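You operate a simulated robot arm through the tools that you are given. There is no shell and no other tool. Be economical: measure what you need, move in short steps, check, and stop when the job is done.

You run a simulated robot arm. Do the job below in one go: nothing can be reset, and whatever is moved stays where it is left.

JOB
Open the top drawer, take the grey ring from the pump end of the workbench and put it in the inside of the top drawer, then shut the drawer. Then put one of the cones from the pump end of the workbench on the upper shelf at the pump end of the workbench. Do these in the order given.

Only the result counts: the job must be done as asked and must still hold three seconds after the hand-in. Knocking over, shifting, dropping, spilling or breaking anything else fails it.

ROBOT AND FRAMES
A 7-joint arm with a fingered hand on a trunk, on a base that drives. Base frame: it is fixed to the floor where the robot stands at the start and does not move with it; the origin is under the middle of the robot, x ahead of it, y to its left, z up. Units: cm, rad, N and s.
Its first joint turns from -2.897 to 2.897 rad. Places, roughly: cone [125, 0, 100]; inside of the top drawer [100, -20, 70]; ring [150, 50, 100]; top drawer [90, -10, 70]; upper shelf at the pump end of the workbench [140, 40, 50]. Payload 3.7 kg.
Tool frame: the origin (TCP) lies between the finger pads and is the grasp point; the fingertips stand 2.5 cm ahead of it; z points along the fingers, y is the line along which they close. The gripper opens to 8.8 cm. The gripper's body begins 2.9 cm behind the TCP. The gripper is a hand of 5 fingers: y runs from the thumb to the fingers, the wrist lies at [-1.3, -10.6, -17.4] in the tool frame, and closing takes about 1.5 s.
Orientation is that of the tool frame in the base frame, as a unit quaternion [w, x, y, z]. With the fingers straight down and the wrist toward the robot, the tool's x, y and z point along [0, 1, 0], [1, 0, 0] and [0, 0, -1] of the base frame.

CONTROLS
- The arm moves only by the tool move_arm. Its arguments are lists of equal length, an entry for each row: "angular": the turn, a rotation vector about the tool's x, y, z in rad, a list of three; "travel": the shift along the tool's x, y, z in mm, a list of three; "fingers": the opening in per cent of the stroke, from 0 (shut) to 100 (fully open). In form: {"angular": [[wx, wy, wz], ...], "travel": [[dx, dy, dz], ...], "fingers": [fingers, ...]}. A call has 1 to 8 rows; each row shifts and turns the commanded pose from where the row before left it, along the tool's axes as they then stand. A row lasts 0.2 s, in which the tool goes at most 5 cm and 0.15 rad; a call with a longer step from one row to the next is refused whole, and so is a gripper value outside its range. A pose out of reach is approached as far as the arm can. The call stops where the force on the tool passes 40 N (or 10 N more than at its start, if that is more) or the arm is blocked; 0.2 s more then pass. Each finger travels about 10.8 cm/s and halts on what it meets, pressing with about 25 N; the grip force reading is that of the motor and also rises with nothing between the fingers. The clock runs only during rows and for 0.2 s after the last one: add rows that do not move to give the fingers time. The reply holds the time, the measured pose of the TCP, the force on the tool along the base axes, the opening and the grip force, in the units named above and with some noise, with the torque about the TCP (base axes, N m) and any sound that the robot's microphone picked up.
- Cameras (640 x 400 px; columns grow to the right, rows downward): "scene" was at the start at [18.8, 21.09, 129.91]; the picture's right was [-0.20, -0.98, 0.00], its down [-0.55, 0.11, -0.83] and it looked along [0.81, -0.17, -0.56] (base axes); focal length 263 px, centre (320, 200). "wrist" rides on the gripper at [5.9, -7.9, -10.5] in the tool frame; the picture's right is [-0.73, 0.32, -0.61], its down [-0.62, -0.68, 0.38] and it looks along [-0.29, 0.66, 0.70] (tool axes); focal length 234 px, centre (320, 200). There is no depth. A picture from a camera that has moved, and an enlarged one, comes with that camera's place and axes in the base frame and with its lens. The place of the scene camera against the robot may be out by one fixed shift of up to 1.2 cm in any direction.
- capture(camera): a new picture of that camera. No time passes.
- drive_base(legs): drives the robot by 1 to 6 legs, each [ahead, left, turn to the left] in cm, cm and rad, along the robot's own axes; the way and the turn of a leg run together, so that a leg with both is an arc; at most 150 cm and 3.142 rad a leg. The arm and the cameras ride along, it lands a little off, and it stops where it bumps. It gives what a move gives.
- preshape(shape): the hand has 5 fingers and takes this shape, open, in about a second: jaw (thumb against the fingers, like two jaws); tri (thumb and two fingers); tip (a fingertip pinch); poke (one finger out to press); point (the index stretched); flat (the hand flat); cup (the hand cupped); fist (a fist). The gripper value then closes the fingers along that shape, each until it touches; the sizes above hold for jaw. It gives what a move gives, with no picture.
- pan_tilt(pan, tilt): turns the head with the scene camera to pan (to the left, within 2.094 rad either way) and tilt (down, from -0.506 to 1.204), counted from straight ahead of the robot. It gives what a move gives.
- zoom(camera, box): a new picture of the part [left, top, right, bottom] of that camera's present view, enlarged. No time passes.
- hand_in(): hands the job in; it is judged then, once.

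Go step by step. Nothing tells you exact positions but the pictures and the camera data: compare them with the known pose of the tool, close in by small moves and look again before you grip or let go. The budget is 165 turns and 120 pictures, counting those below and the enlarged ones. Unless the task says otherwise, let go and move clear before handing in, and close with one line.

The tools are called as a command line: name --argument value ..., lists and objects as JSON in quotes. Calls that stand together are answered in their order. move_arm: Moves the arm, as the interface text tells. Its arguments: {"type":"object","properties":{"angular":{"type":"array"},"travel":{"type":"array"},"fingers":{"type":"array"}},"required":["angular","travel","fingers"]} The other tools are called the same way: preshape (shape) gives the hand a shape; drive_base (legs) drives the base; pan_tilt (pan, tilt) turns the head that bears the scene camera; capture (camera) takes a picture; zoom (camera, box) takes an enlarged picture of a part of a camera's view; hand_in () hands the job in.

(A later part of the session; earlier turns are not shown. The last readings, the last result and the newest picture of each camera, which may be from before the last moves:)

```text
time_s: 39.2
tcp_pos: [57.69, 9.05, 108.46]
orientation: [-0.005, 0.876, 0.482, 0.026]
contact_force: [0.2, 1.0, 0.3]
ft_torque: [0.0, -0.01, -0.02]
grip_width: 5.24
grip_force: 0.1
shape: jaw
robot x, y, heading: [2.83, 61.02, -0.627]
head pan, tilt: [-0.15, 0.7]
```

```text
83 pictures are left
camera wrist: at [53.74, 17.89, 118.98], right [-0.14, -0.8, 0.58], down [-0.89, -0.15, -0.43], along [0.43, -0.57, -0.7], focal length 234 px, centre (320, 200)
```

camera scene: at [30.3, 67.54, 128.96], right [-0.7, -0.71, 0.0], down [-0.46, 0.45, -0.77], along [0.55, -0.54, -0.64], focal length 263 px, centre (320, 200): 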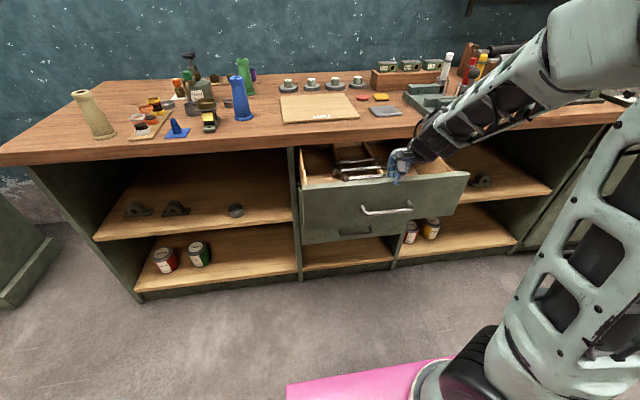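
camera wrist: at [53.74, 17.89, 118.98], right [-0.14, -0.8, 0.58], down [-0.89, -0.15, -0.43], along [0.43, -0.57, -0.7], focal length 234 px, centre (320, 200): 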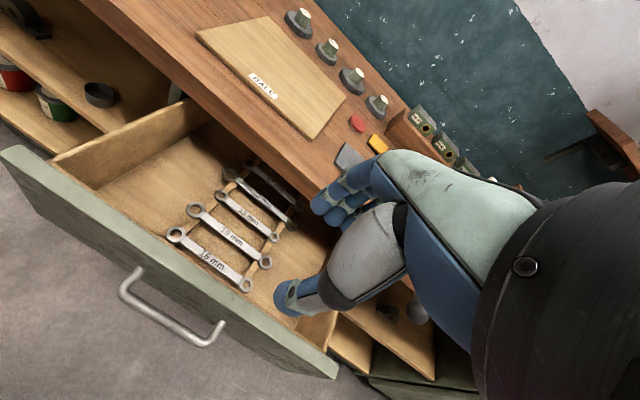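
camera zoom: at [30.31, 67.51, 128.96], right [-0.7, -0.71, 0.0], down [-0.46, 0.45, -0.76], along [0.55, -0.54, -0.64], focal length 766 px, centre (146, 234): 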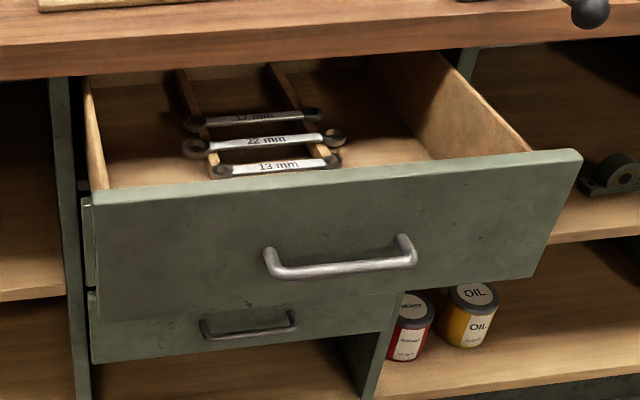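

The drawer is open with a free compartment on its left side. I raise the arm and drive left along the bench, then forward towards the ring.

move_arm --angular '[[0, 0, 0], [0, 0, 0], [0, 0, 0], [0, 0, 0]]' --travel '[[0, -10, -45], [0, -10, -45], [0, -10, -45], [0, -10, -45]]' --fingers '[60, 60, 60, 60]'

drive_base --legs '[[6, 57, 0.014]]'

pan_tilt --pan 0.1 --tilt 0.6

capture --camera "scene"

```text
time_s: 40.2
tcp_pos: [53.23, 10.71, 126.61]
orientation: [-0.004, 0.875, 0.483, 0.025]
contact_force: [-0.2, 0.1, 0.1]
ft_torque: [0.03, 0.02, -0.01]
grip_width: 5.25
grip_force: 0.0
shape: jaw
robot x, y, heading: [2.83, 60.7, -0.628]
head pan, tilt: [-0.15, 0.7]
```

```text
time_s: 43.4
tcp_pos: [91.83, 53.89, 126.49]
orientation: [-0.003, 0.871, 0.49, 0.025]
contact_force: [-0.3, 0.5, 0.1]
ft_torque: [0.0, 0.0, 0.03]
grip_width: 5.26
grip_force: 0.1
shape: jaw
robot x, y, heading: [40.16, 103.13, -0.612]
head pan, tilt: [-0.15, 0.7]
```

```text
time_s: 44.2
tcp_pos: [91.79, 53.87, 126.55]
orientation: [-0.003, 0.871, 0.491, 0.025]
contact_force: [-0.8, 0.1, 0.3]
ft_torque: [-0.02, 0.03, -0.04]
grip_width: 5.24
grip_force: 0.0
shape: jaw
robot x, y, heading: [40.9, 103.25, -0.607]
head pan, tilt: [0.099, 0.6]
```

```text
82 pictures are left
camera scene: at [69.35, 111.88, 129.82], right [-0.49, -0.87, 0.0], down [-0.49, 0.28, -0.82], along [0.72, -0.4, -0.57], focal length 263 px, centre (320, 200)
```

scene: 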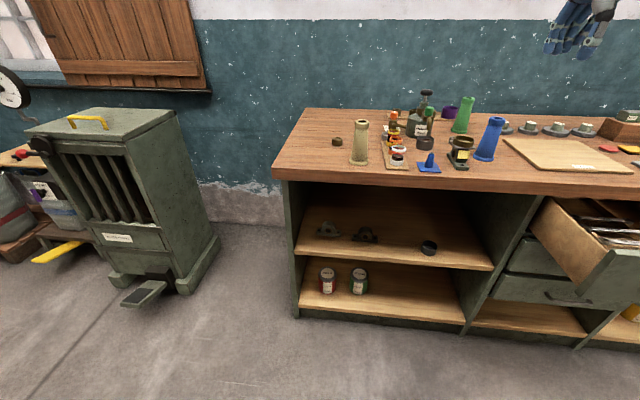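

From here I enlarge the ring group and the shelf bay.

zoom --camera "scene" --box '[320, 80, 520, 205]'

zoom --camera "scene" --box '[270, 170, 510, 320]'

```text
3.20 times, centred on (420, 142) of scene
camera zoom: at [69.35, 111.88, 129.82], right [-0.49, -0.87, 0.0], down [-0.49, 0.28, -0.82], along [0.72, -0.4, -0.57], focal length 843 px, centre (0, 384)
```

zoom: 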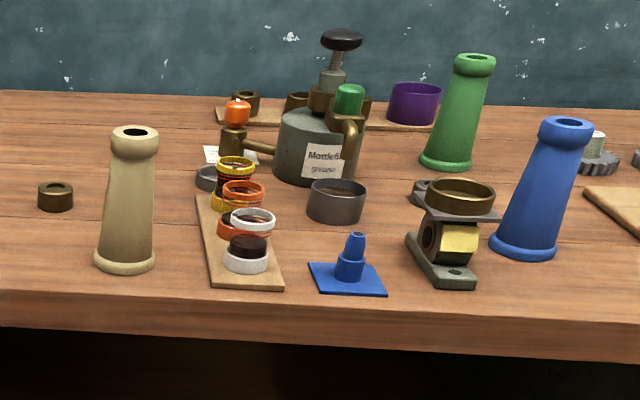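

```text
2.67 times, centred on (390, 245) of scene
camera zoom: at [69.35, 111.88, 129.82], right [-0.49, -0.87, 0.0], down [-0.49, 0.28, -0.82], along [0.72, -0.4, -0.57], focal length 702 px, centre (133, 80)
```

zoom: 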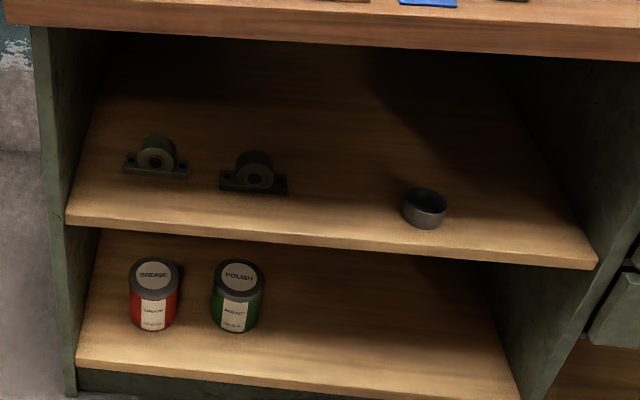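

The flat grey ring lies left of the grease bottle, partly hidden by the jars. I drive forward and look with the wrist camera from above.

drive_base --legs '[[36, 0, -0.006]]'

capture --camera "wrist"

pan_tilt --pan 0.0 --tilt 0.7

capture --camera "scene"

```text
time_s: 46.5
tcp_pos: [119.85, 33.14, 126.54]
orientation: [-0.003, 0.874, 0.485, 0.025]
contact_force: [-0.2, 0.2, -0.9]
ft_torque: [0.02, -0.01, 0.0]
grip_width: 5.27
grip_force: 0.1
shape: jaw
robot x, y, heading: [69.1, 82.64, -0.626]
head pan, tilt: [0.099, 0.6]
```

```text
79 pictures are left
camera wrist: at [115.92, 41.92, 137.12], right [-0.13, -0.81, 0.58], down [-0.89, -0.16, -0.43], along [0.43, -0.57, -0.7], focal length 234 px, centre (320, 200)
```

wrist: 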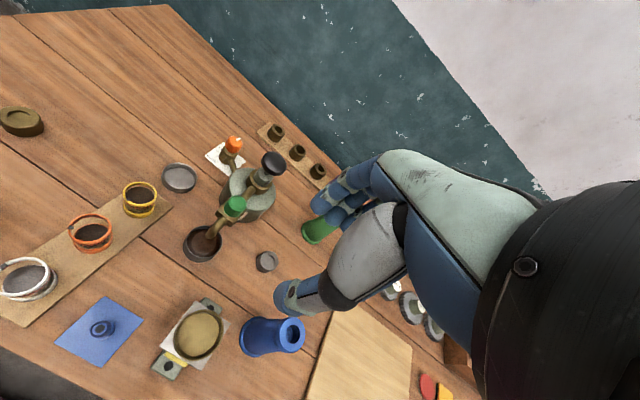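

```text
time_s: 47.1
tcp_pos: [119.85, 33.1, 126.58]
orientation: [-0.003, 0.874, 0.485, 0.026]
contact_force: [-0.1, -0.6, -0.5]
ft_torque: [-0.02, -0.03, 0.01]
grip_width: 5.26
grip_force: 0.0
shape: jaw
robot x, y, heading: [69.03, 82.77, -0.621]
head pan, tilt: [0.0, 0.7]
```

```text
78 pictures are left
camera scene: at [97.43, 90.71, 128.96], right [-0.58, -0.81, 0.0], down [-0.52, 0.37, -0.77], along [0.62, -0.44, -0.64], focal length 263 px, centre (320, 200)
```

scene: 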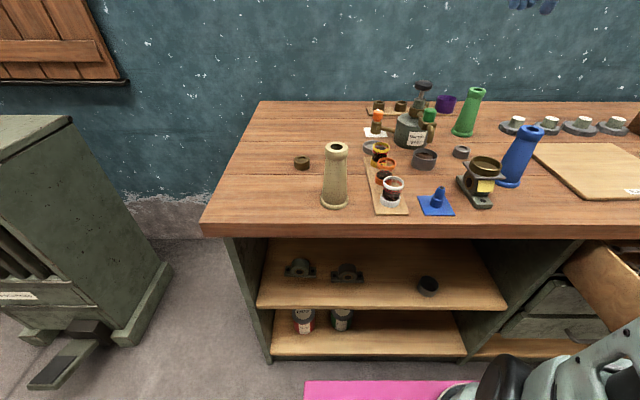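

zoom --camera "wrist" --box '[100, 110, 340, 260]'

zoom --camera "scene" --box '[280, 75, 520, 225]'

```text
2.67 times, centred on (220, 185) of wrist
camera zoom: at [115.92, 41.92, 137.12], right [-0.13, -0.8, 0.58], down [-0.89, -0.16, -0.43], along [0.43, -0.57, -0.7], focal length 624 px, centre (587, 240)
```

zoom: 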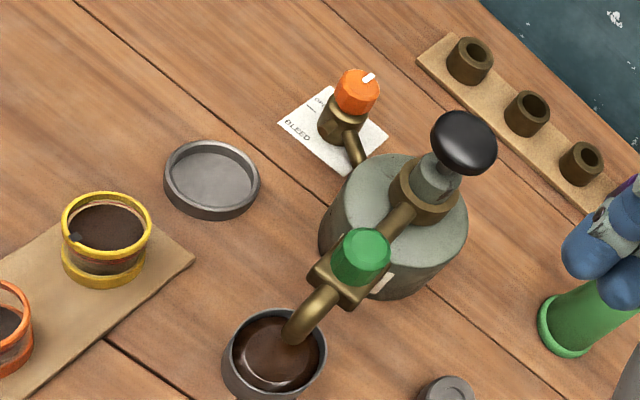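

```text
2.67 times, centred on (400, 150) of scene
camera zoom: at [97.43, 90.71, 128.96], right [-0.58, -0.81, 0.0], down [-0.52, 0.37, -0.77], along [0.62, -0.44, -0.64], focal length 702 px, centre (107, 333)
```

zoom: 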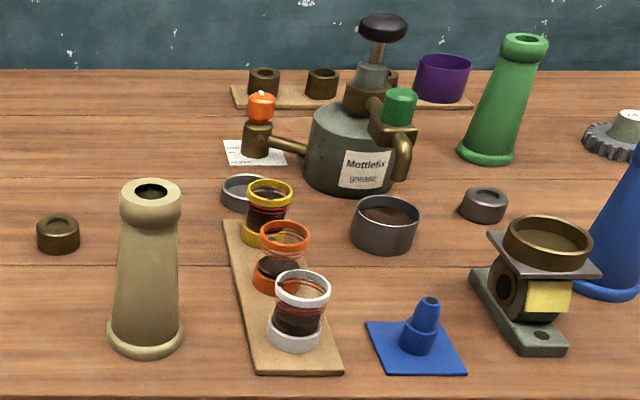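

The flat grey thing is a dish with a floor and the other is a bowl under the spout, so the small grey object near the blue cone may be the ring. I'll enlarge it and the dark one on the left.

zoom --camera "scene" --box '[440, 130, 488, 170]'

zoom --camera "scene" --box '[280, 140, 328, 180]'

zoom --camera "wrist" --box '[225, 230, 305, 280]'

zoom --camera "wrist" --box '[0, 90, 80, 140]'

zoom --camera "wrist" --box '[140, 150, 220, 200]'

```text
10.00 times, centred on (464, 150) of scene
camera zoom: at [97.43, 90.71, 128.96], right [-0.58, -0.81, 0.0], down [-0.52, 0.37, -0.77], along [0.62, -0.44, -0.64], focal length 2634 px, centre (-1120, 700)
```

zoom: 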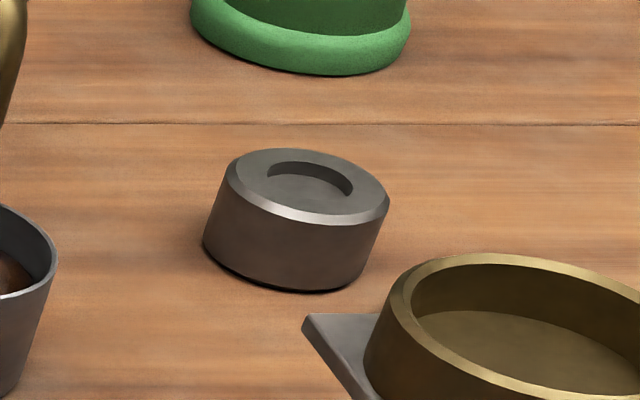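

```text
10.00 times, centred on (304, 160) of scene
camera zoom: at [97.43, 90.71, 128.96], right [-0.58, -0.81, 0.0], down [-0.52, 0.37, -0.77], along [0.62, -0.44, -0.64], focal length 2634 px, centre (480, 600)
```

zoom: 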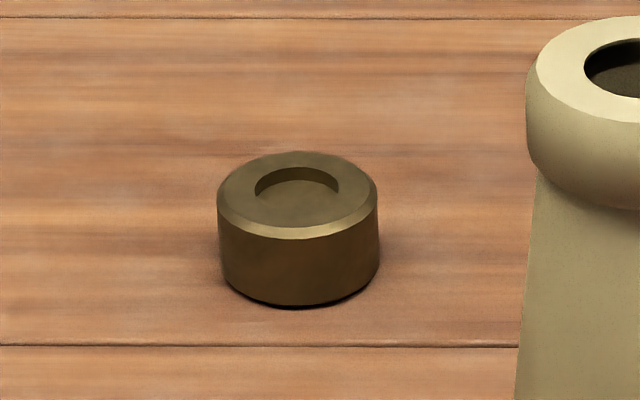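

```text
8.00 times, centred on (265, 255) of wrist
camera zoom: at [115.92, 41.92, 137.12], right [-0.13, -0.8, 0.58], down [-0.89, -0.16, -0.43], along [0.43, -0.57, -0.7], focal length 1873 px, centre (760, -240)
```

zoom: 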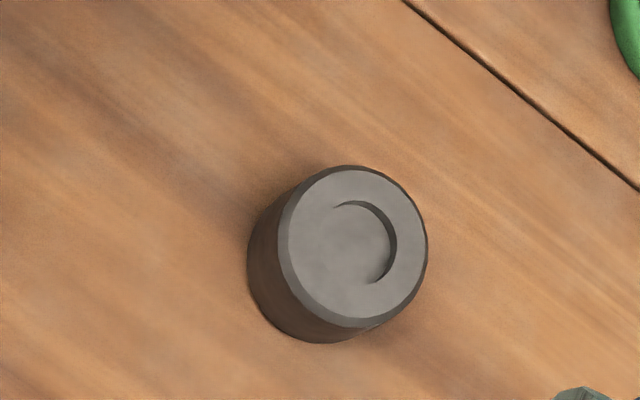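

```text
8.00 times, centred on (40, 115) of wrist
camera zoom: at [115.92, 41.92, 137.12], right [-0.13, -0.8, 0.58], down [-0.89, -0.16, -0.43], along [0.43, -0.57, -0.7], focal length 1873 px, centre (2560, 880)
```

zoom: 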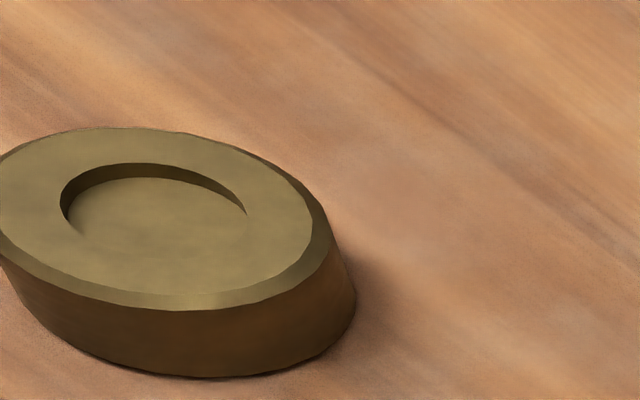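

```text
8.00 times, centred on (180, 175) of wrist
camera zoom: at [115.92, 41.92, 137.12], right [-0.13, -0.8, 0.58], down [-0.89, -0.16, -0.43], along [0.43, -0.57, -0.7], focal length 1873 px, centre (1440, 400)
```

zoom: 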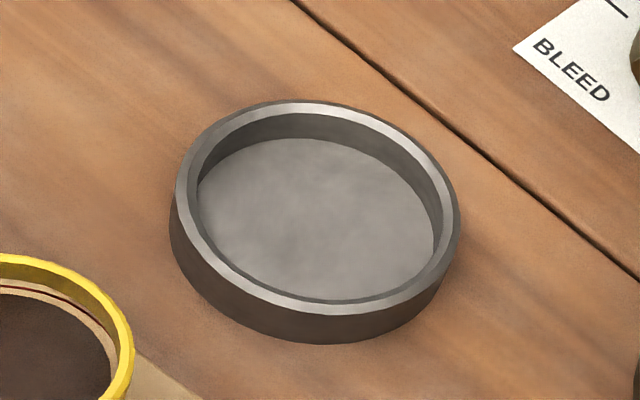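

Only the small grey ring matches (a brown twin sits at the left), at about [126.9, 20.9] between the grease bowl and the blue cone. I move above it and yaw the hand so the wrist stays clear of the blue cone.

move_arm --angular '[[0, 0, 0], [0, 0, 0], [0, 0, 0], [0, 0, 0.15], [0, 0, 0.15], [0, 0, 0.15], [0, 0, 0]]' --travel '[[-22, 41.5, 10], [-22, 41.5, 10], [-22, 41.5, 10], [0, 0, 0], [0, 0, 0], [0, 0, 0], [0, 0, 0]]' --fingers '[80, 80, 80, 80, 80, 80, 80]'

capture --camera "wrist"

zoom --camera "scene" --box '[340, 0, 580, 225]'

```text
time_s: 48.7
tcp_pos: [127.08, 21.74, 123.55]
orientation: [-0.009, 0.96, 0.278, 0.024]
contact_force: [-0.4, 0.1, 0.9]
ft_torque: [0.01, -0.01, -0.02]
grip_width: 7.02
grip_force: 0.1
shape: jaw
out of reach, approached as far as the arm can: row 2, 3
robot x, y, heading: [69.24, 82.79, -0.622]
head pan, tilt: [0.0, 0.7]
```

```text
70 pictures are left
camera wrist: at [127.38, 31.15, 134.3], right [-0.47, -0.68, 0.57], down [-0.87, 0.25, -0.41], along [0.13, -0.69, -0.71], focal length 234 px, centre (320, 200)
```

wrist: 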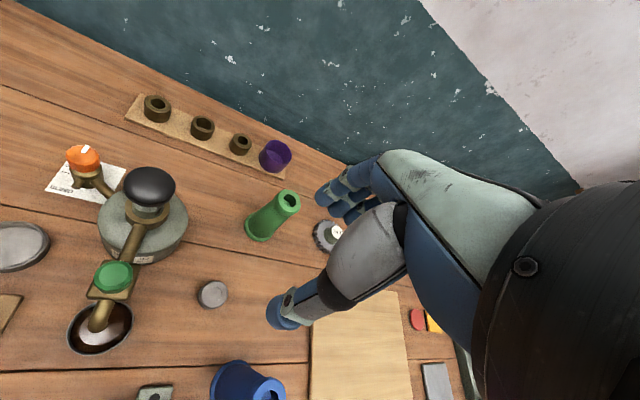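

```text
1.78 times, centred on (460, 112) of scene
camera zoom: at [97.45, 90.75, 128.96], right [-0.58, -0.81, 0.0], down [-0.52, 0.37, -0.76], along [0.62, -0.44, -0.64], focal length 468 px, centre (71, 356)
```

zoom: 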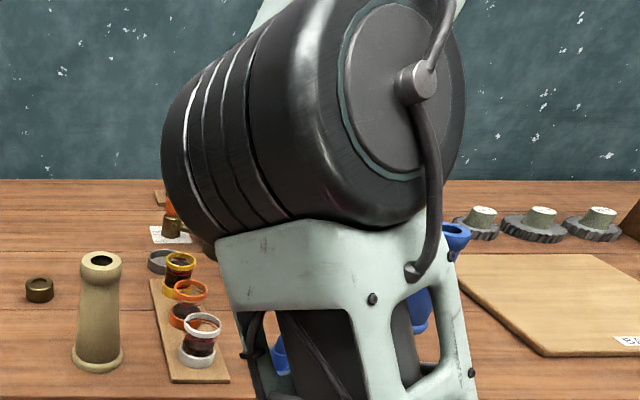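

The ring shows at [127.2, 20.9]; the view ahead of the wrist is clear. I descend to about 10 cm above it.

move_arm --angular '[[0, 0, 0], [0, 0, 0], [0, 0, 0], [0, 0, 0], [0, 0, 0], [0, 0, 0]]' --travel '[[-2.7, 1.3, 37.4], [-2.7, 1.3, 37.4], [-2.7, 1.3, 37.4], [-2.7, 1.3, 37.4], [-2.7, 1.3, 37.4], [-2.7, 1.3, 37.4]]' --fingers '[80, 80, 80, 80, 80, 80]'

capture --camera "wrist"

pan_tilt --pan -0.2 --tilt 0.6

capture --camera "scene"

```text
time_s: 50.1
tcp_pos: [126.85, 20.73, 101.23]
orientation: [-0.009, 0.96, 0.278, 0.024]
contact_force: [-0.9, 1.1, -0.6]
ft_torque: [0.02, 0.0, 0.0]
grip_width: 7.02
grip_force: 0.0
shape: jaw
robot x, y, heading: [69.56, 82.67, -0.618]
head pan, tilt: [0.0, 0.7]
```

```text
68 pictures are left
camera wrist: at [127.2, 30.22, 112.1], right [-0.47, -0.68, 0.57], down [-0.87, 0.25, -0.41], along [0.13, -0.69, -0.71], focal length 234 px, centre (320, 200)
```

wrist: 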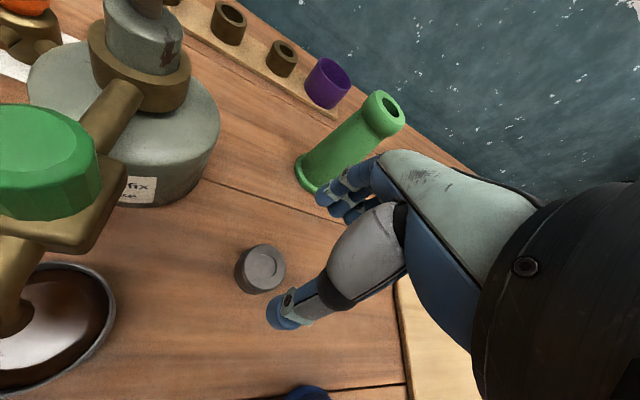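

```text
time_s: 50.9
tcp_pos: [126.77, 20.68, 101.39]
orientation: [-0.008, 0.96, 0.278, 0.023]
contact_force: [0.0, -0.2, -0.6]
ft_torque: [-0.01, 0.01, 0.0]
grip_width: 7.0
grip_force: 0.0
shape: jaw
robot x, y, heading: [69.37, 82.93, -0.622]
head pan, tilt: [-0.201, 0.6]
```

```text
67 pictures are left
camera scene: at [96.54, 89.18, 129.82], right [-0.73, -0.68, 0.0], down [-0.39, 0.41, -0.82], along [0.56, -0.6, -0.57], focal length 263 px, centre (320, 200)
```

scene: 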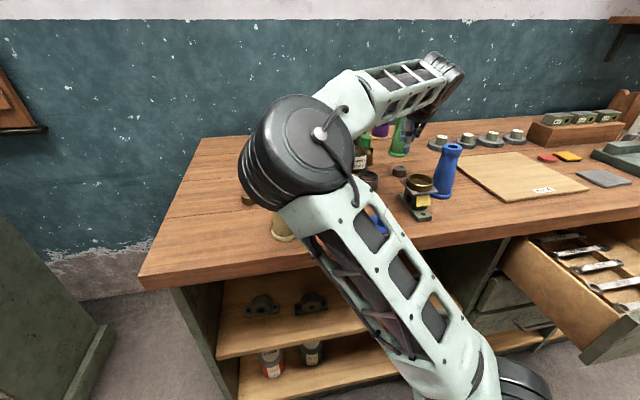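

The elbow is swung out to the left. I'll enlarge to make sure the forearm clears the bottle knob before descending.

zoom --camera "scene" --box '[330, 40, 490, 230]'

zoom --camera "wrist" --box '[190, 210, 350, 350]'

```text
2.11 times, centred on (410, 135) of scene
camera zoom: at [96.54, 89.18, 129.82], right [-0.73, -0.68, 0.0], down [-0.39, 0.41, -0.82], along [0.56, -0.6, -0.57], focal length 555 px, centre (130, 337)
```

zoom: 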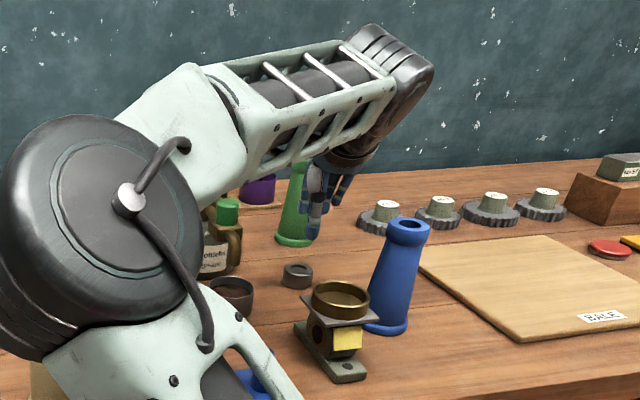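

```text
2.86 times, centred on (270, 280) of wrist
camera zoom: at [127.2, 30.22, 112.16], right [-0.47, -0.68, 0.57], down [-0.87, 0.26, -0.41], along [0.13, -0.69, -0.71], focal length 669 px, centre (463, -29)
```

zoom: 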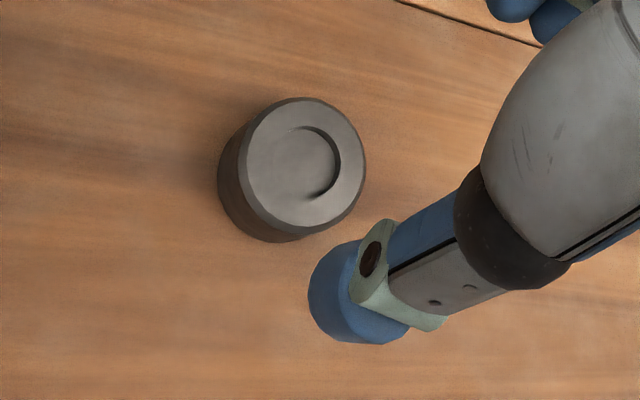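

Forearm clearance is fine and the ring is centred at [127.1, 20.8]. I descend to just above the surface.

move_arm --angular '[[0, 0, 0], [0, 0, 0], [0, 0, 0], [0, 0, 0]]' --travel '[[-0.4, 0.3, 25], [-0.4, 0.3, 25], [-0.4, 0.3, 20], [0, 0, 8]]' --fingers '[80, 80, 80, 80]'

capture --camera "wrist"

zoom --camera "scene" --box '[330, 40, 490, 230]'

```text
time_s: 51.9
tcp_pos: [127.19, 21.05, 93.13]
orientation: [-0.009, 0.96, 0.277, 0.024]
contact_force: [-1.1, -0.3, 0.1]
ft_torque: [0.01, -0.03, 0.01]
grip_width: 7.03
grip_force: 0.1
shape: jaw
robot x, y, heading: [69.19, 82.96, -0.624]
head pan, tilt: [-0.201, 0.6]
```

```text
64 pictures are left
camera wrist: at [127.47, 30.39, 104.03], right [-0.47, -0.68, 0.57], down [-0.87, 0.25, -0.41], along [0.14, -0.69, -0.71], focal length 234 px, centre (320, 200)
```

wrist: 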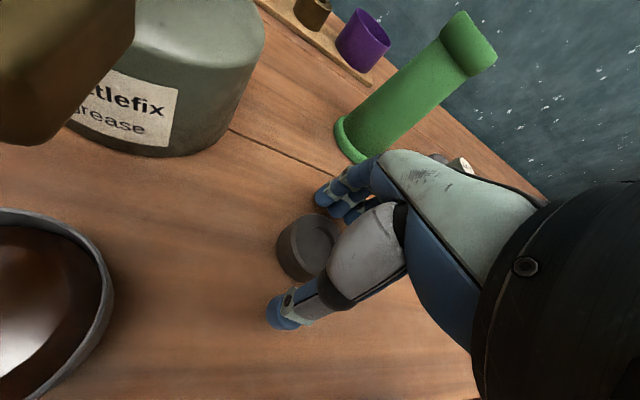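

```text
2.11 times, centred on (410, 135) of scene
camera zoom: at [96.54, 89.18, 129.82], right [-0.73, -0.68, 0.0], down [-0.38, 0.41, -0.83], along [0.56, -0.6, -0.56], focal length 555 px, centre (130, 337)
```

zoom: 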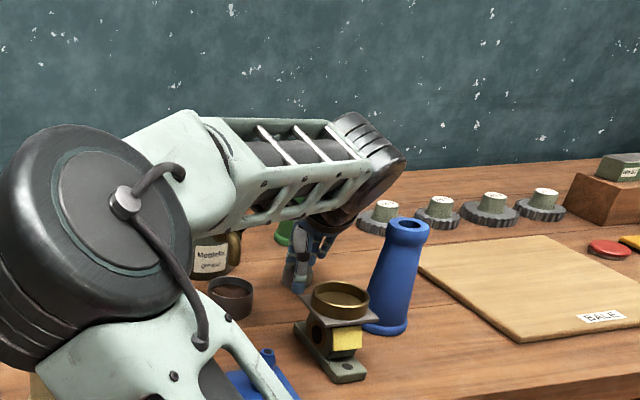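

The ring is between thumb and fingers, about half a centimetre off sideways. I correct that and close.

move_arm --angular '[[0, 0, 0], [0, 0, 0], [0, 0, 0], [0, 0, 0], [0, 0, 0], [0, 0, 0], [0, 0, 0], [0, 0, 0]]' --travel '[[5, -2, 2], [0, 0, 0], [0, 0, 0], [0, 0, 0], [0, 0, 0], [0, 0, 0], [0, 0, 0], [0, 0, 0]]' --fingers '[80, 60, 45, 35, 25, 15, 10, 10]'

capture --camera "wrist"

```text
time_s: 53.7
tcp_pos: [127.46, 21.39, 93.16]
orientation: [-0.008, 0.96, 0.279, 0.024]
contact_force: [-0.9, -0.1, -1.5]
ft_torque: [0.01, 0.0, 0.02]
grip_width: 3.3
grip_force: 24.5
shape: jaw
robot x, y, heading: [69.12, 82.57, -0.622]
head pan, tilt: [-0.201, 0.6]
```

```text
62 pictures are left
camera wrist: at [127.78, 30.81, 103.84], right [-0.47, -0.68, 0.57], down [-0.87, 0.26, -0.41], along [0.13, -0.69, -0.71], focal length 234 px, centre (320, 200)
```

wrist: 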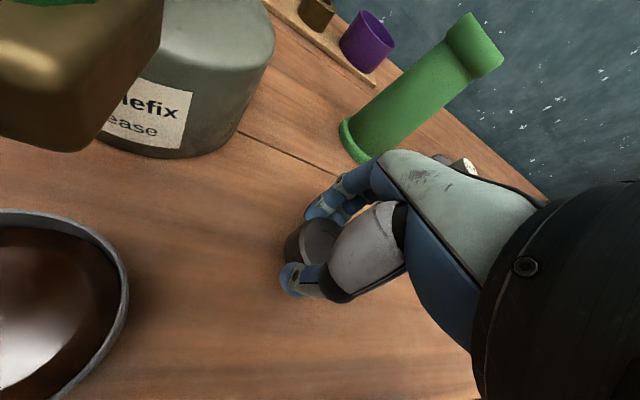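

Gripped at 3.3 cm with full force. I lift straight up the way I came and check that the ring comes along.

move_arm --angular '[[0, 0, 0], [0, 0, 0], [0, 0, 0], [0, 0, 0], [0, 0, 0], [0, 0, 0], [0, 0, 0]]' --travel '[[0, 0, -15], [0, 0, -30], [1.5, -1, -40], [2.5, -1, -45], [2.5, -1, -45], [2.5, -1, -45], [2.5, -1, -45]]' --fingers '[5, 5, 5, 5, 5, 5, 5]'

capture --camera "wrist"

```text
time_s: 55.3
tcp_pos: [127.08, 21.54, 119.57]
orientation: [-0.009, 0.96, 0.278, 0.024]
contact_force: [0.4, 0.3, -1.9]
ft_torque: [-0.03, -0.01, 0.04]
grip_width: 3.28
grip_force: 24.9
shape: jaw
robot x, y, heading: [69.16, 82.85, -0.621]
head pan, tilt: [-0.201, 0.6]
```

```text
61 pictures are left
camera wrist: at [127.43, 30.97, 130.34], right [-0.47, -0.68, 0.57], down [-0.87, 0.26, -0.41], along [0.13, -0.69, -0.71], focal length 234 px, centre (320, 200)
```

wrist: 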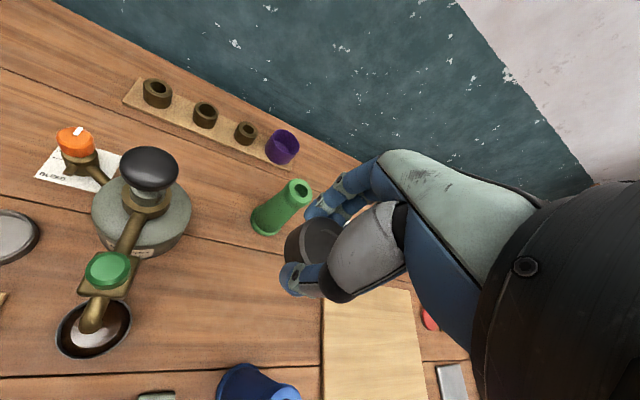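

The ring is held. I rise a little more, then drive back and right to face the open drawer.

move_arm --angular '[[0, 0, 0], [0, 0, 0], [0, 0, 0]]' --travel '[[2, -20, -30], [2, -20, -30], [2, -20, -30]]' --fingers '[5, 5, 5]'

drive_base --legs '[[-37, 0, 0.008], [0, -36, 0]]'

pan_tilt --pan -0.2 --tilt 0.7

capture --camera "scene"

```text
time_s: 56.1
tcp_pos: [123.89, 26.56, 128.76]
orientation: [-0.009, 0.96, 0.279, 0.023]
contact_force: [0.1, 0.3, -1.6]
ft_torque: [0.0, 0.01, 0.04]
grip_width: 3.29
grip_force: 25.3
shape: jaw
robot x, y, heading: [69.33, 82.84, -0.626]
head pan, tilt: [-0.201, 0.6]
```

```text
time_s: 60.3
tcp_pos: [73.13, 18.62, 128.65]
orientation: [-0.01, 0.96, 0.28, 0.023]
contact_force: [-0.2, 0.6, -1.2]
ft_torque: [-0.02, -0.04, -0.01]
grip_width: 3.28
grip_force: 25.0
shape: jaw
robot x, y, heading: [18.2, 74.59, -0.615]
head pan, tilt: [-0.201, 0.6]
```

```text
time_s: 61.0
tcp_pos: [73.22, 18.62, 128.82]
orientation: [-0.009, 0.96, 0.279, 0.024]
contact_force: [-0.2, -0.6, -2.2]
ft_torque: [0.02, -0.01, 0.04]
grip_width: 3.27
grip_force: 25.3
shape: jaw
robot x, y, heading: [18.25, 74.74, -0.616]
head pan, tilt: [-0.201, 0.7]
```

```text
60 pictures are left
camera scene: at [45.36, 81.33, 128.96], right [-0.73, -0.68, 0.0], down [-0.44, 0.47, -0.77], along [0.52, -0.56, -0.64], focal length 263 px, centre (320, 200)
```

scene: 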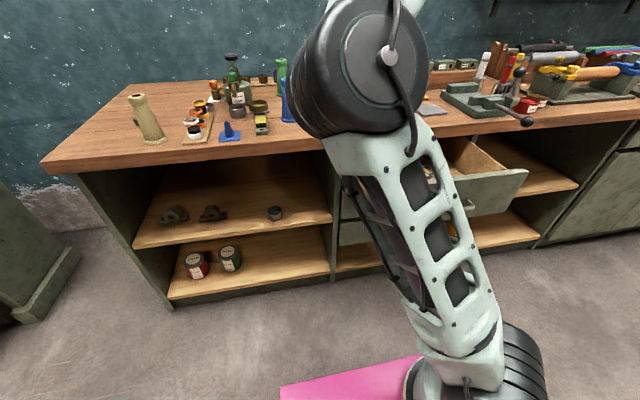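

The upper arm hides the drawer from the head camera, so I yaw the hand back and look with the wrist camera.

move_arm --angular '[[0, 0, -0.13], [0, 0, -0.13], [0, 0, -0.13], [0, 0, 0]]' --travel '[[0, 0, 0], [0, 0, 0], [0, 0, 0], [0, 0, 0]]' --fingers '[5, 5, 5, 5]'

capture --camera "wrist"

capture --camera "scene"

```text
time_s: 62.0
tcp_pos: [73.17, 18.58, 128.73]
orientation: [-0.004, 0.887, 0.46, 0.025]
contact_force: [-0.7, -0.1, -2.3]
ft_torque: [0.02, 0.04, 0.01]
grip_width: 3.26
grip_force: 24.6
shape: jaw
robot x, y, heading: [18.32, 74.45, -0.619]
head pan, tilt: [-0.201, 0.7]
```

```text
59 pictures are left
camera wrist: at [69.69, 27.63, 139.35], right [-0.18, -0.8, 0.58], down [-0.9, -0.11, -0.42], along [0.4, -0.59, -0.7], focal length 234 px, centre (320, 200)
```

wrist: 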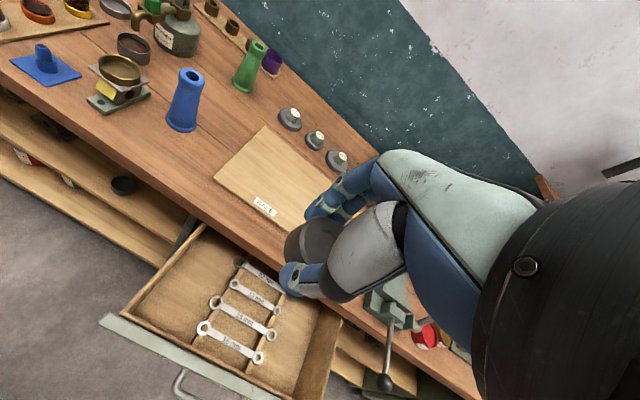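

```text
58 pictures are left
camera scene: at [45.36, 81.33, 128.96], right [-0.73, -0.68, 0.0], down [-0.44, 0.47, -0.76], along [0.52, -0.56, -0.64], focal length 263 px, centre (320, 200)
```

scene: 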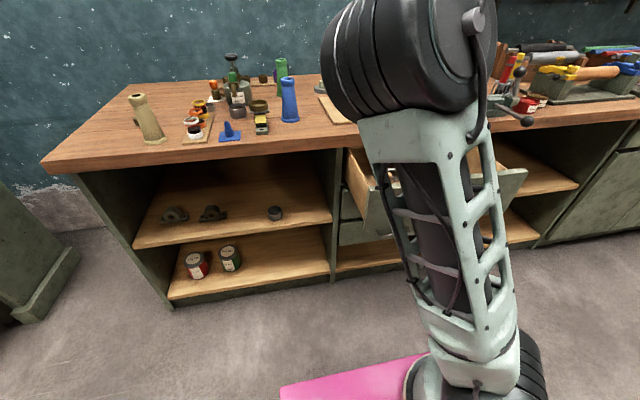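

zoom --camera "wrist" --box '[90, 210, 350, 400]'

```text
2.11 times, centred on (220, 305) of wrist
camera zoom: at [69.69, 27.63, 139.35], right [-0.18, -0.8, 0.58], down [-0.9, -0.11, -0.42], along [0.4, -0.59, -0.7], focal length 493 px, centre (530, -21)
```

zoom: 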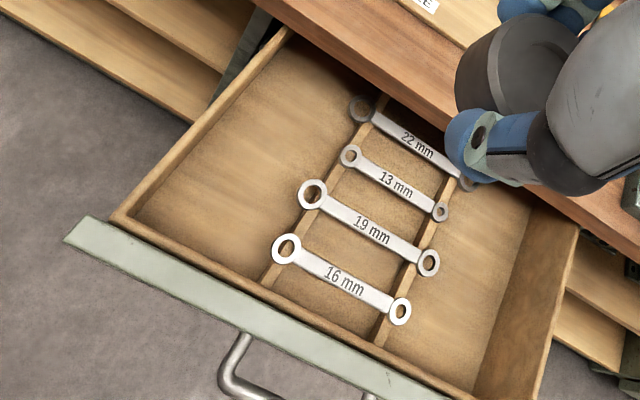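

The left compartment's middle is about [78.7, 18.0]. I descend to just above the drawer and check.

move_arm --angular '[[0, 0, 0], [0, 0, 0], [0, 0, 0], [0, 0, 0], [0, 0, 0], [0, 0, 0], [0, 0, 0], [0, 0, 0]]' --travel '[[1.3, 5.4, 42], [1.3, 5.4, 42], [1.3, 5.4, 42], [1.3, 5.4, 42], [1.3, 5.4, 42], [1.3, 5.4, 42], [1.3, 5.4, 42], [1.3, 5.4, 42]]' --fingers '[5, 5, 5, 5, 5, 5, 5, 5]'

capture --camera "wrist"

capture --camera "scene"

```text
time_s: 63.8
tcp_pos: [78.64, 17.91, 95.11]
orientation: [-0.004, 0.887, 0.46, 0.026]
contact_force: [-0.3, -0.1, -2.0]
ft_torque: [0.0, 0.0, -0.02]
grip_width: 3.27
grip_force: 25.1
shape: jaw
robot x, y, heading: [18.35, 74.76, -0.616]
head pan, tilt: [-0.201, 0.7]
```

```text
56 pictures are left
camera wrist: at [75.22, 26.94, 105.76], right [-0.18, -0.8, 0.58], down [-0.9, -0.1, -0.42], along [0.4, -0.59, -0.7], focal length 234 px, centre (320, 200)
```

wrist: 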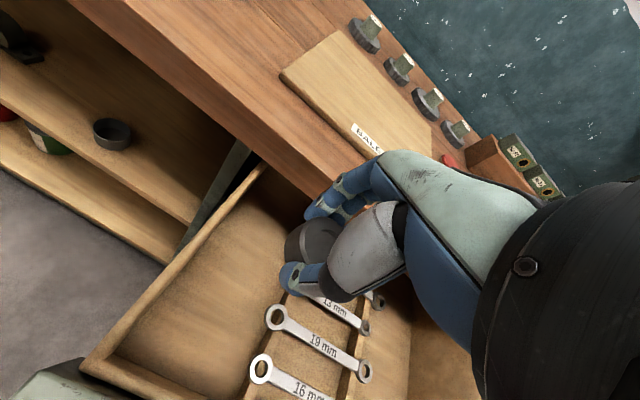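

```text
55 pictures are left
camera scene: at [45.35, 81.34, 128.96], right [-0.73, -0.68, 0.0], down [-0.44, 0.47, -0.76], along [0.52, -0.56, -0.64], focal length 263 px, centre (320, 200)
```

scene: 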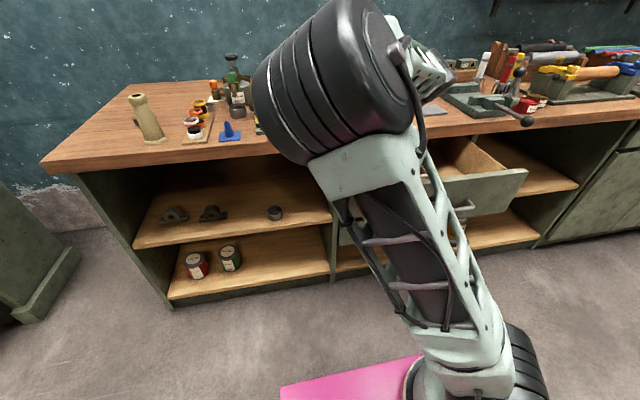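

The spot below is clear of the spanners and wall. I descend into the compartment.

move_arm --angular '[[0, 0, 0], [0, 0, 0], [0, 0, 0], [0, 0, 0]]' --travel '[[-1.8, -0.6, 37], [-1.8, -0.6, 37], [-1.8, -0.6, 37], [-1.8, -0.6, 37]]' --fingers '[5, 5, 5, 5]'

capture --camera "wrist"

```text
time_s: 64.8
tcp_pos: [78.62, 17.93, 80.4]
orientation: [-0.004, 0.887, 0.46, 0.025]
contact_force: [0.1, -0.7, -2.5]
ft_torque: [0.03, 0.0, 0.02]
grip_width: 3.25
grip_force: 25.2
shape: jaw
robot x, y, heading: [17.93, 74.53, -0.621]
head pan, tilt: [-0.201, 0.7]
```

```text
54 pictures are left
camera wrist: at [75.14, 26.93, 91.07], right [-0.18, -0.8, 0.58], down [-0.9, -0.1, -0.42], along [0.4, -0.59, -0.7], focal length 234 px, centre (320, 200)
```

wrist: 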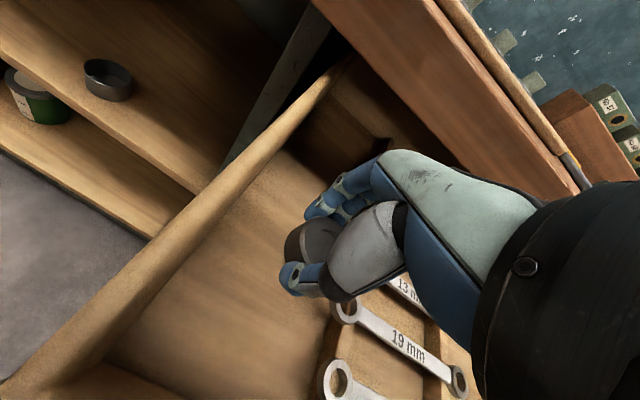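

Still free. I continue down in small steps, watching the force.

move_arm --angular '[[0, 0, 0], [0, 0, 0], [0, 0, 0]]' --travel '[[-0.5, -0.2, 10], [-0.5, -0.2, 10], [-0.3, -0.1, 8]]' --fingers '[5, 5, 5]'

capture --camera "wrist"

```text
time_s: 65.6
tcp_pos: [78.51, 17.98, 77.47]
orientation: [-0.004, 0.888, 0.46, 0.025]
contact_force: [-0.3, -0.4, -1.8]
ft_torque: [0.03, 0.02, 0.02]
grip_width: 3.3
grip_force: 24.3
shape: jaw
robot x, y, heading: [18.24, 74.39, -0.617]
head pan, tilt: [-0.201, 0.7]
```

```text
53 pictures are left
camera wrist: at [75.12, 27.02, 88.21], right [-0.18, -0.8, 0.58], down [-0.9, -0.1, -0.42], along [0.4, -0.59, -0.7], focal length 234 px, centre (320, 200)
```

wrist: 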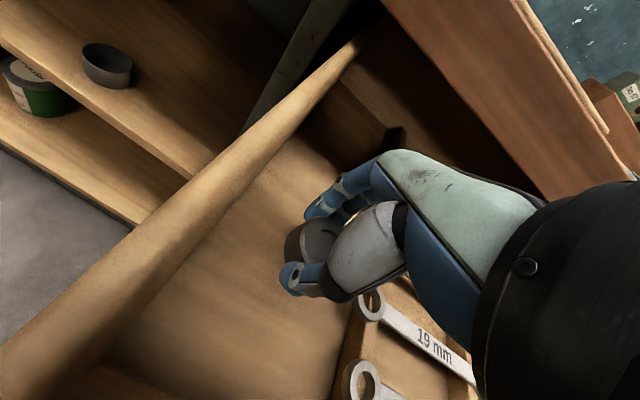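

move_arm --angular '[[0, 0, 0], [0, 0, 0], [0, 0, 0]]' --travel '[[-0.2, -0.1, 5], [-0.2, -0.1, 5], [-0.2, -0.1, 5]]' --fingers '[5, 5, 5]'

```text
time_s: 66.4
tcp_pos: [78.49, 17.94, 76.14]
orientation: [-0.005, 0.887, 0.461, 0.026]
contact_force: [-0.4, -0.6, -2.0]
ft_torque: [0.05, 0.02, 0.01]
grip_width: 3.27
grip_force: 24.9
shape: jaw
robot x, y, heading: [18.15, 74.48, -0.616]
head pan, tilt: [-0.201, 0.7]
```

No contact yet, so I keep stepping down.

move_arm --angular '[[0, 0, 0], [0, 0, 0], [0, 0, 0]]' --travel '[[-0.2, -0.1, 5], [-0.2, -0.1, 5], [-0.2, -0.1, 4]]' --fingers '[5, 5, 5]'

capture --camera "wrist"

```text
time_s: 67.2
tcp_pos: [78.57, 18.05, 74.66]
orientation: [-0.004, 0.887, 0.461, 0.026]
contact_force: [-0.4, 0.4, -1.9]
ft_torque: [0.01, 0.05, 0.0]
grip_width: 3.27
grip_force: 25.0
shape: jaw
robot x, y, heading: [18.14, 74.52, -0.618]
head pan, tilt: [-0.201, 0.7]
```

```text
52 pictures are left
camera wrist: at [75.13, 27.04, 85.34], right [-0.18, -0.8, 0.58], down [-0.9, -0.11, -0.42], along [0.4, -0.59, -0.7], focal length 234 px, centre (320, 200)
```

wrist: 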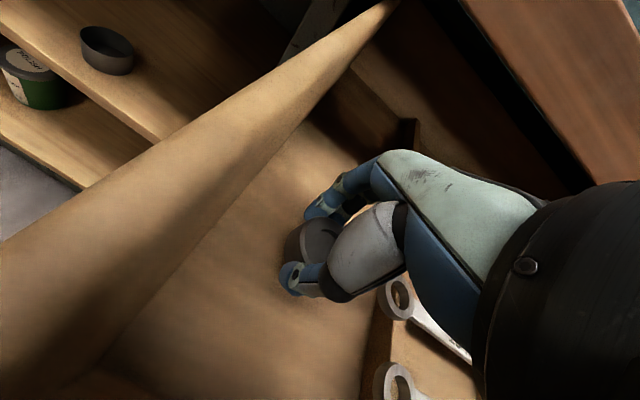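

The wrist camera is getting near the drawer's left wall, so I shift 1.2 cm right and continue down gently.

move_arm --angular '[[0, 0, 0], [0, 0, 0], [0, 0, 0], [0, 0, 0]]' --travel '[[-12, 0, 0], [-0.2, -0.1, 4], [-0.2, -0.1, 4], [-0.2, -0.1, 4]]' --fingers '[5, 5, 5, 5]'

capture --camera "wrist"

```text
time_s: 68.2
tcp_pos: [77.87, 16.94, 73.39]
orientation: [-0.004, 0.887, 0.461, 0.026]
contact_force: [0.4, 0.4, -2.1]
ft_torque: [0.02, 0.0, 0.01]
grip_width: 3.27
grip_force: 24.7
shape: jaw
robot x, y, heading: [18.39, 74.75, -0.624]
head pan, tilt: [-0.201, 0.7]
```

```text
51 pictures are left
camera wrist: at [74.42, 26.0, 84.09], right [-0.18, -0.8, 0.58], down [-0.9, -0.1, -0.42], along [0.4, -0.59, -0.7], focal length 234 px, centre (320, 200)
```

wrist: 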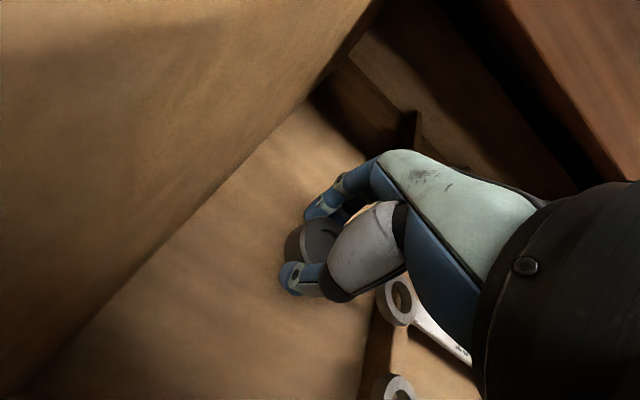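

move_arm --angular '[[0, 0, 0], [0, 0, 0], [0, 0, 0]]' --travel '[[-0.2, -0.1, 4], [-0.2, -0.1, 4], [-0.2, -0.1, 4]]' --fingers '[5, 5, 5]'

zoom --camera "wrist" --box '[220, 160, 420, 340]'

```text
time_s: 69.0
tcp_pos: [78.03, 16.91, 72.77]
orientation: [0.0, 0.887, 0.461, 0.027]
contact_force: [-4.5, 4.6, 20.5]
ft_torque: [0.16, 0.19, 0.03]
grip_width: 3.55
grip_force: 24.9
shape: jaw
robot x, y, heading: [17.98, 74.44, -0.62]
head pan, tilt: [-0.201, 0.7]
stopped in row 3: the force on the tool passed its limit (the readings are from after the stop); the commanded pose is now the measured one
```

```text
2.22 times, centred on (320, 250) of wrist
camera zoom: at [74.54, 25.96, 83.38], right [-0.18, -0.79, 0.58], down [-0.9, -0.11, -0.43], along [0.41, -0.6, -0.69], focal length 520 px, centre (320, 89)
```

zoom: 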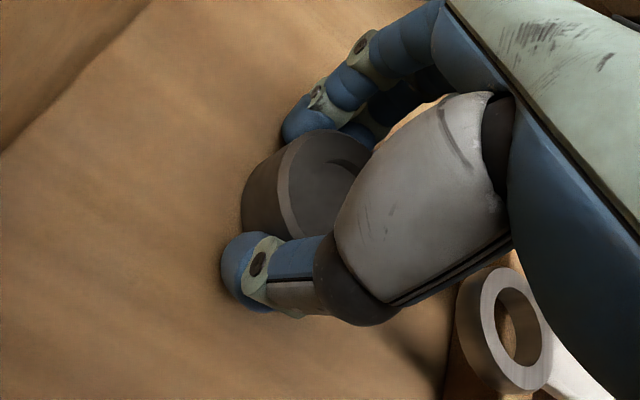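

Contact with the floor at TCP z≈72.8, with the ring resting there. I release slowly.

move_arm --angular '[[0, 0, 0], [0, 0, 0], [0, 0, 0], [0, 0, 0], [0, 0, 0]]' --travel '[[0, 0, -2], [0, 0, 0], [0, 0, 0], [0, 0, 0], [0, 0, 0]]' --fingers '[20, 45, 60, 70, 70]'

capture --camera "wrist"

```text
time_s: 70.2
tcp_pos: [78.03, 16.97, 72.85]
orientation: [-0.002, 0.887, 0.46, 0.027]
contact_force: [-0.1, 0.6, 0.8]
ft_torque: [0.03, 0.06, 0.02]
grip_width: 6.2
grip_force: 0.1
shape: jaw
robot x, y, heading: [18.51, 74.51, -0.62]
head pan, tilt: [-0.201, 0.7]
```

```text
49 pictures are left
camera wrist: at [74.52, 26.0, 83.36], right [-0.18, -0.8, 0.58], down [-0.9, -0.11, -0.43], along [0.4, -0.6, -0.69], focal length 234 px, centre (320, 200)
```

wrist: 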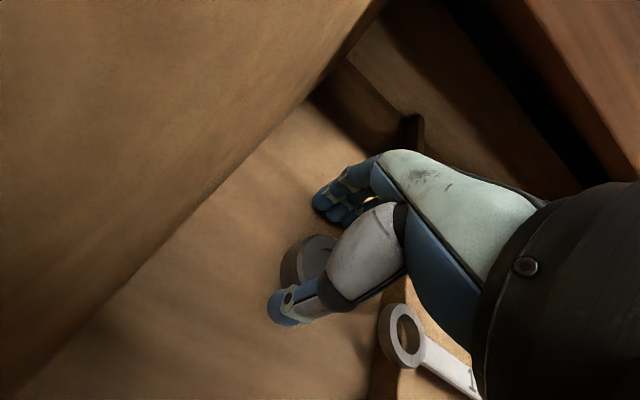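

The ring is released. I rise straight out of the drawer.

move_arm --angular '[[0, 0, 0], [0, 0, 0], [0, 0, 0], [0, 0, 0], [0, 0, 0], [0, 0, 0], [0, 0, 0], [0, 0, 0]]' --travel '[[0.7, 0.2, -15], [1.5, 0.5, -30], [1.8, 0.6, -37], [1.8, 0.6, -37], [1.8, 0.6, -37], [1.8, 0.6, -37], [1.8, 0.6, -37], [1.8, 0.6, -37]]' --fingers '[70, 70, 70, 70, 70, 70, 70, 70]'

capture --camera "wrist"

```text
time_s: 72.0
tcp_pos: [77.9, 16.82, 99.4]
orientation: [-0.001, 0.887, 0.46, 0.027]
contact_force: [-1.0, -0.6, 0.0]
ft_torque: [0.03, 0.02, 0.0]
grip_width: 6.16
grip_force: 0.1
shape: jaw
robot x, y, heading: [18.74, 74.92, -0.618]
head pan, tilt: [-0.201, 0.7]
```

```text
48 pictures are left
camera wrist: at [74.41, 25.88, 110.05], right [-0.18, -0.8, 0.58], down [-0.9, -0.11, -0.43], along [0.4, -0.6, -0.69], focal length 234 px, centre (320, 200)
```

wrist: 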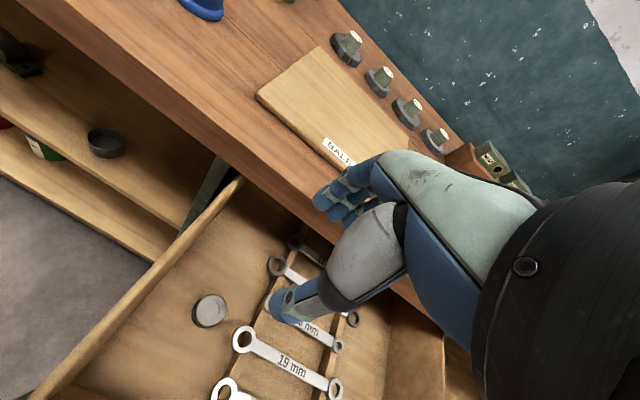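

The ring lies flat in the left compartment. To shut the drawer I want more reach, so I shift the base left and will bring the closed hand round in front of the handle.

drive_base --legs '[[0, 18, 0.004]]'

move_arm --angular '[[0, 0, 0], [0, 0, 0], [0, 0, 0], [0, 0, 0], [0, 0, 0], [0, 0, 0], [0, 0, 0], [0, 0, 0]]' --travel '[[-40, -24, 0], [-40, -24, 0], [-40, -24, 0], [-40, -24, 0], [-40, -24, 0], [-40, -24, 0], [-40, -24, 0], [-40, -24, 0]]' --fingers '[50, 40, 30, 20, 10, 0, 0, 0]'

pan_tilt --pan -0.5 --tilt 0.75

capture --camera "scene"

```text
time_s: 73.5
tcp_pos: [88.48, 31.6, 99.44]
orientation: [-0.001, 0.888, 0.46, 0.028]
contact_force: [0.5, 0.5, -0.2]
ft_torque: [0.03, -0.02, -0.01]
grip_width: 6.14
grip_force: 0.0
shape: jaw
robot x, y, heading: [28.77, 89.58, -0.621]
head pan, tilt: [-0.201, 0.7]
```

```text
time_s: 75.3
tcp_pos: [56.45, 17.26, 97.73]
orientation: [-0.001, 0.887, 0.461, 0.028]
contact_force: [-0.7, 1.5, 0.0]
ft_torque: [0.0, 0.0, 0.0]
grip_width: 0.01
grip_force: 25.6
shape: jaw
out of reach, approached as far as the arm can: row 8
robot x, y, heading: [28.85, 89.24, -0.617]
head pan, tilt: [-0.201, 0.7]
```

```text
time_s: 76.2
tcp_pos: [56.42, 17.27, 97.49]
orientation: [-0.001, 0.887, 0.46, 0.027]
contact_force: [0.7, -0.7, 0.0]
ft_torque: [-0.01, 0.0, -0.03]
grip_width: 0.01
grip_force: 24.9
shape: jaw
robot x, y, heading: [28.6, 89.45, -0.618]
head pan, tilt: [-0.499, 0.75]
```

```text
47 pictures are left
camera scene: at [53.62, 94.82, 128.53], right [-0.9, -0.44, 0.0], down [-0.3, 0.61, -0.73], along [0.32, -0.66, -0.68], focal length 263 px, centre (320, 200)
```

scene: 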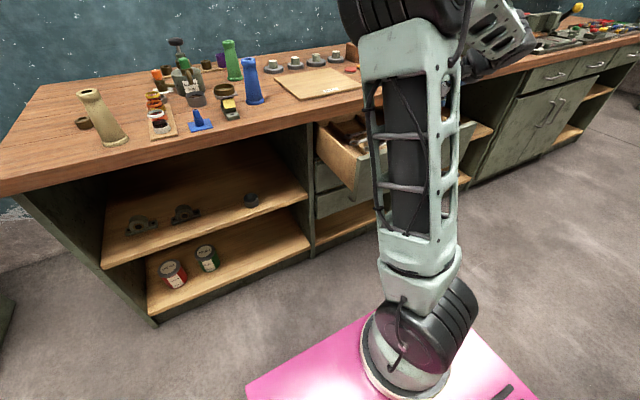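

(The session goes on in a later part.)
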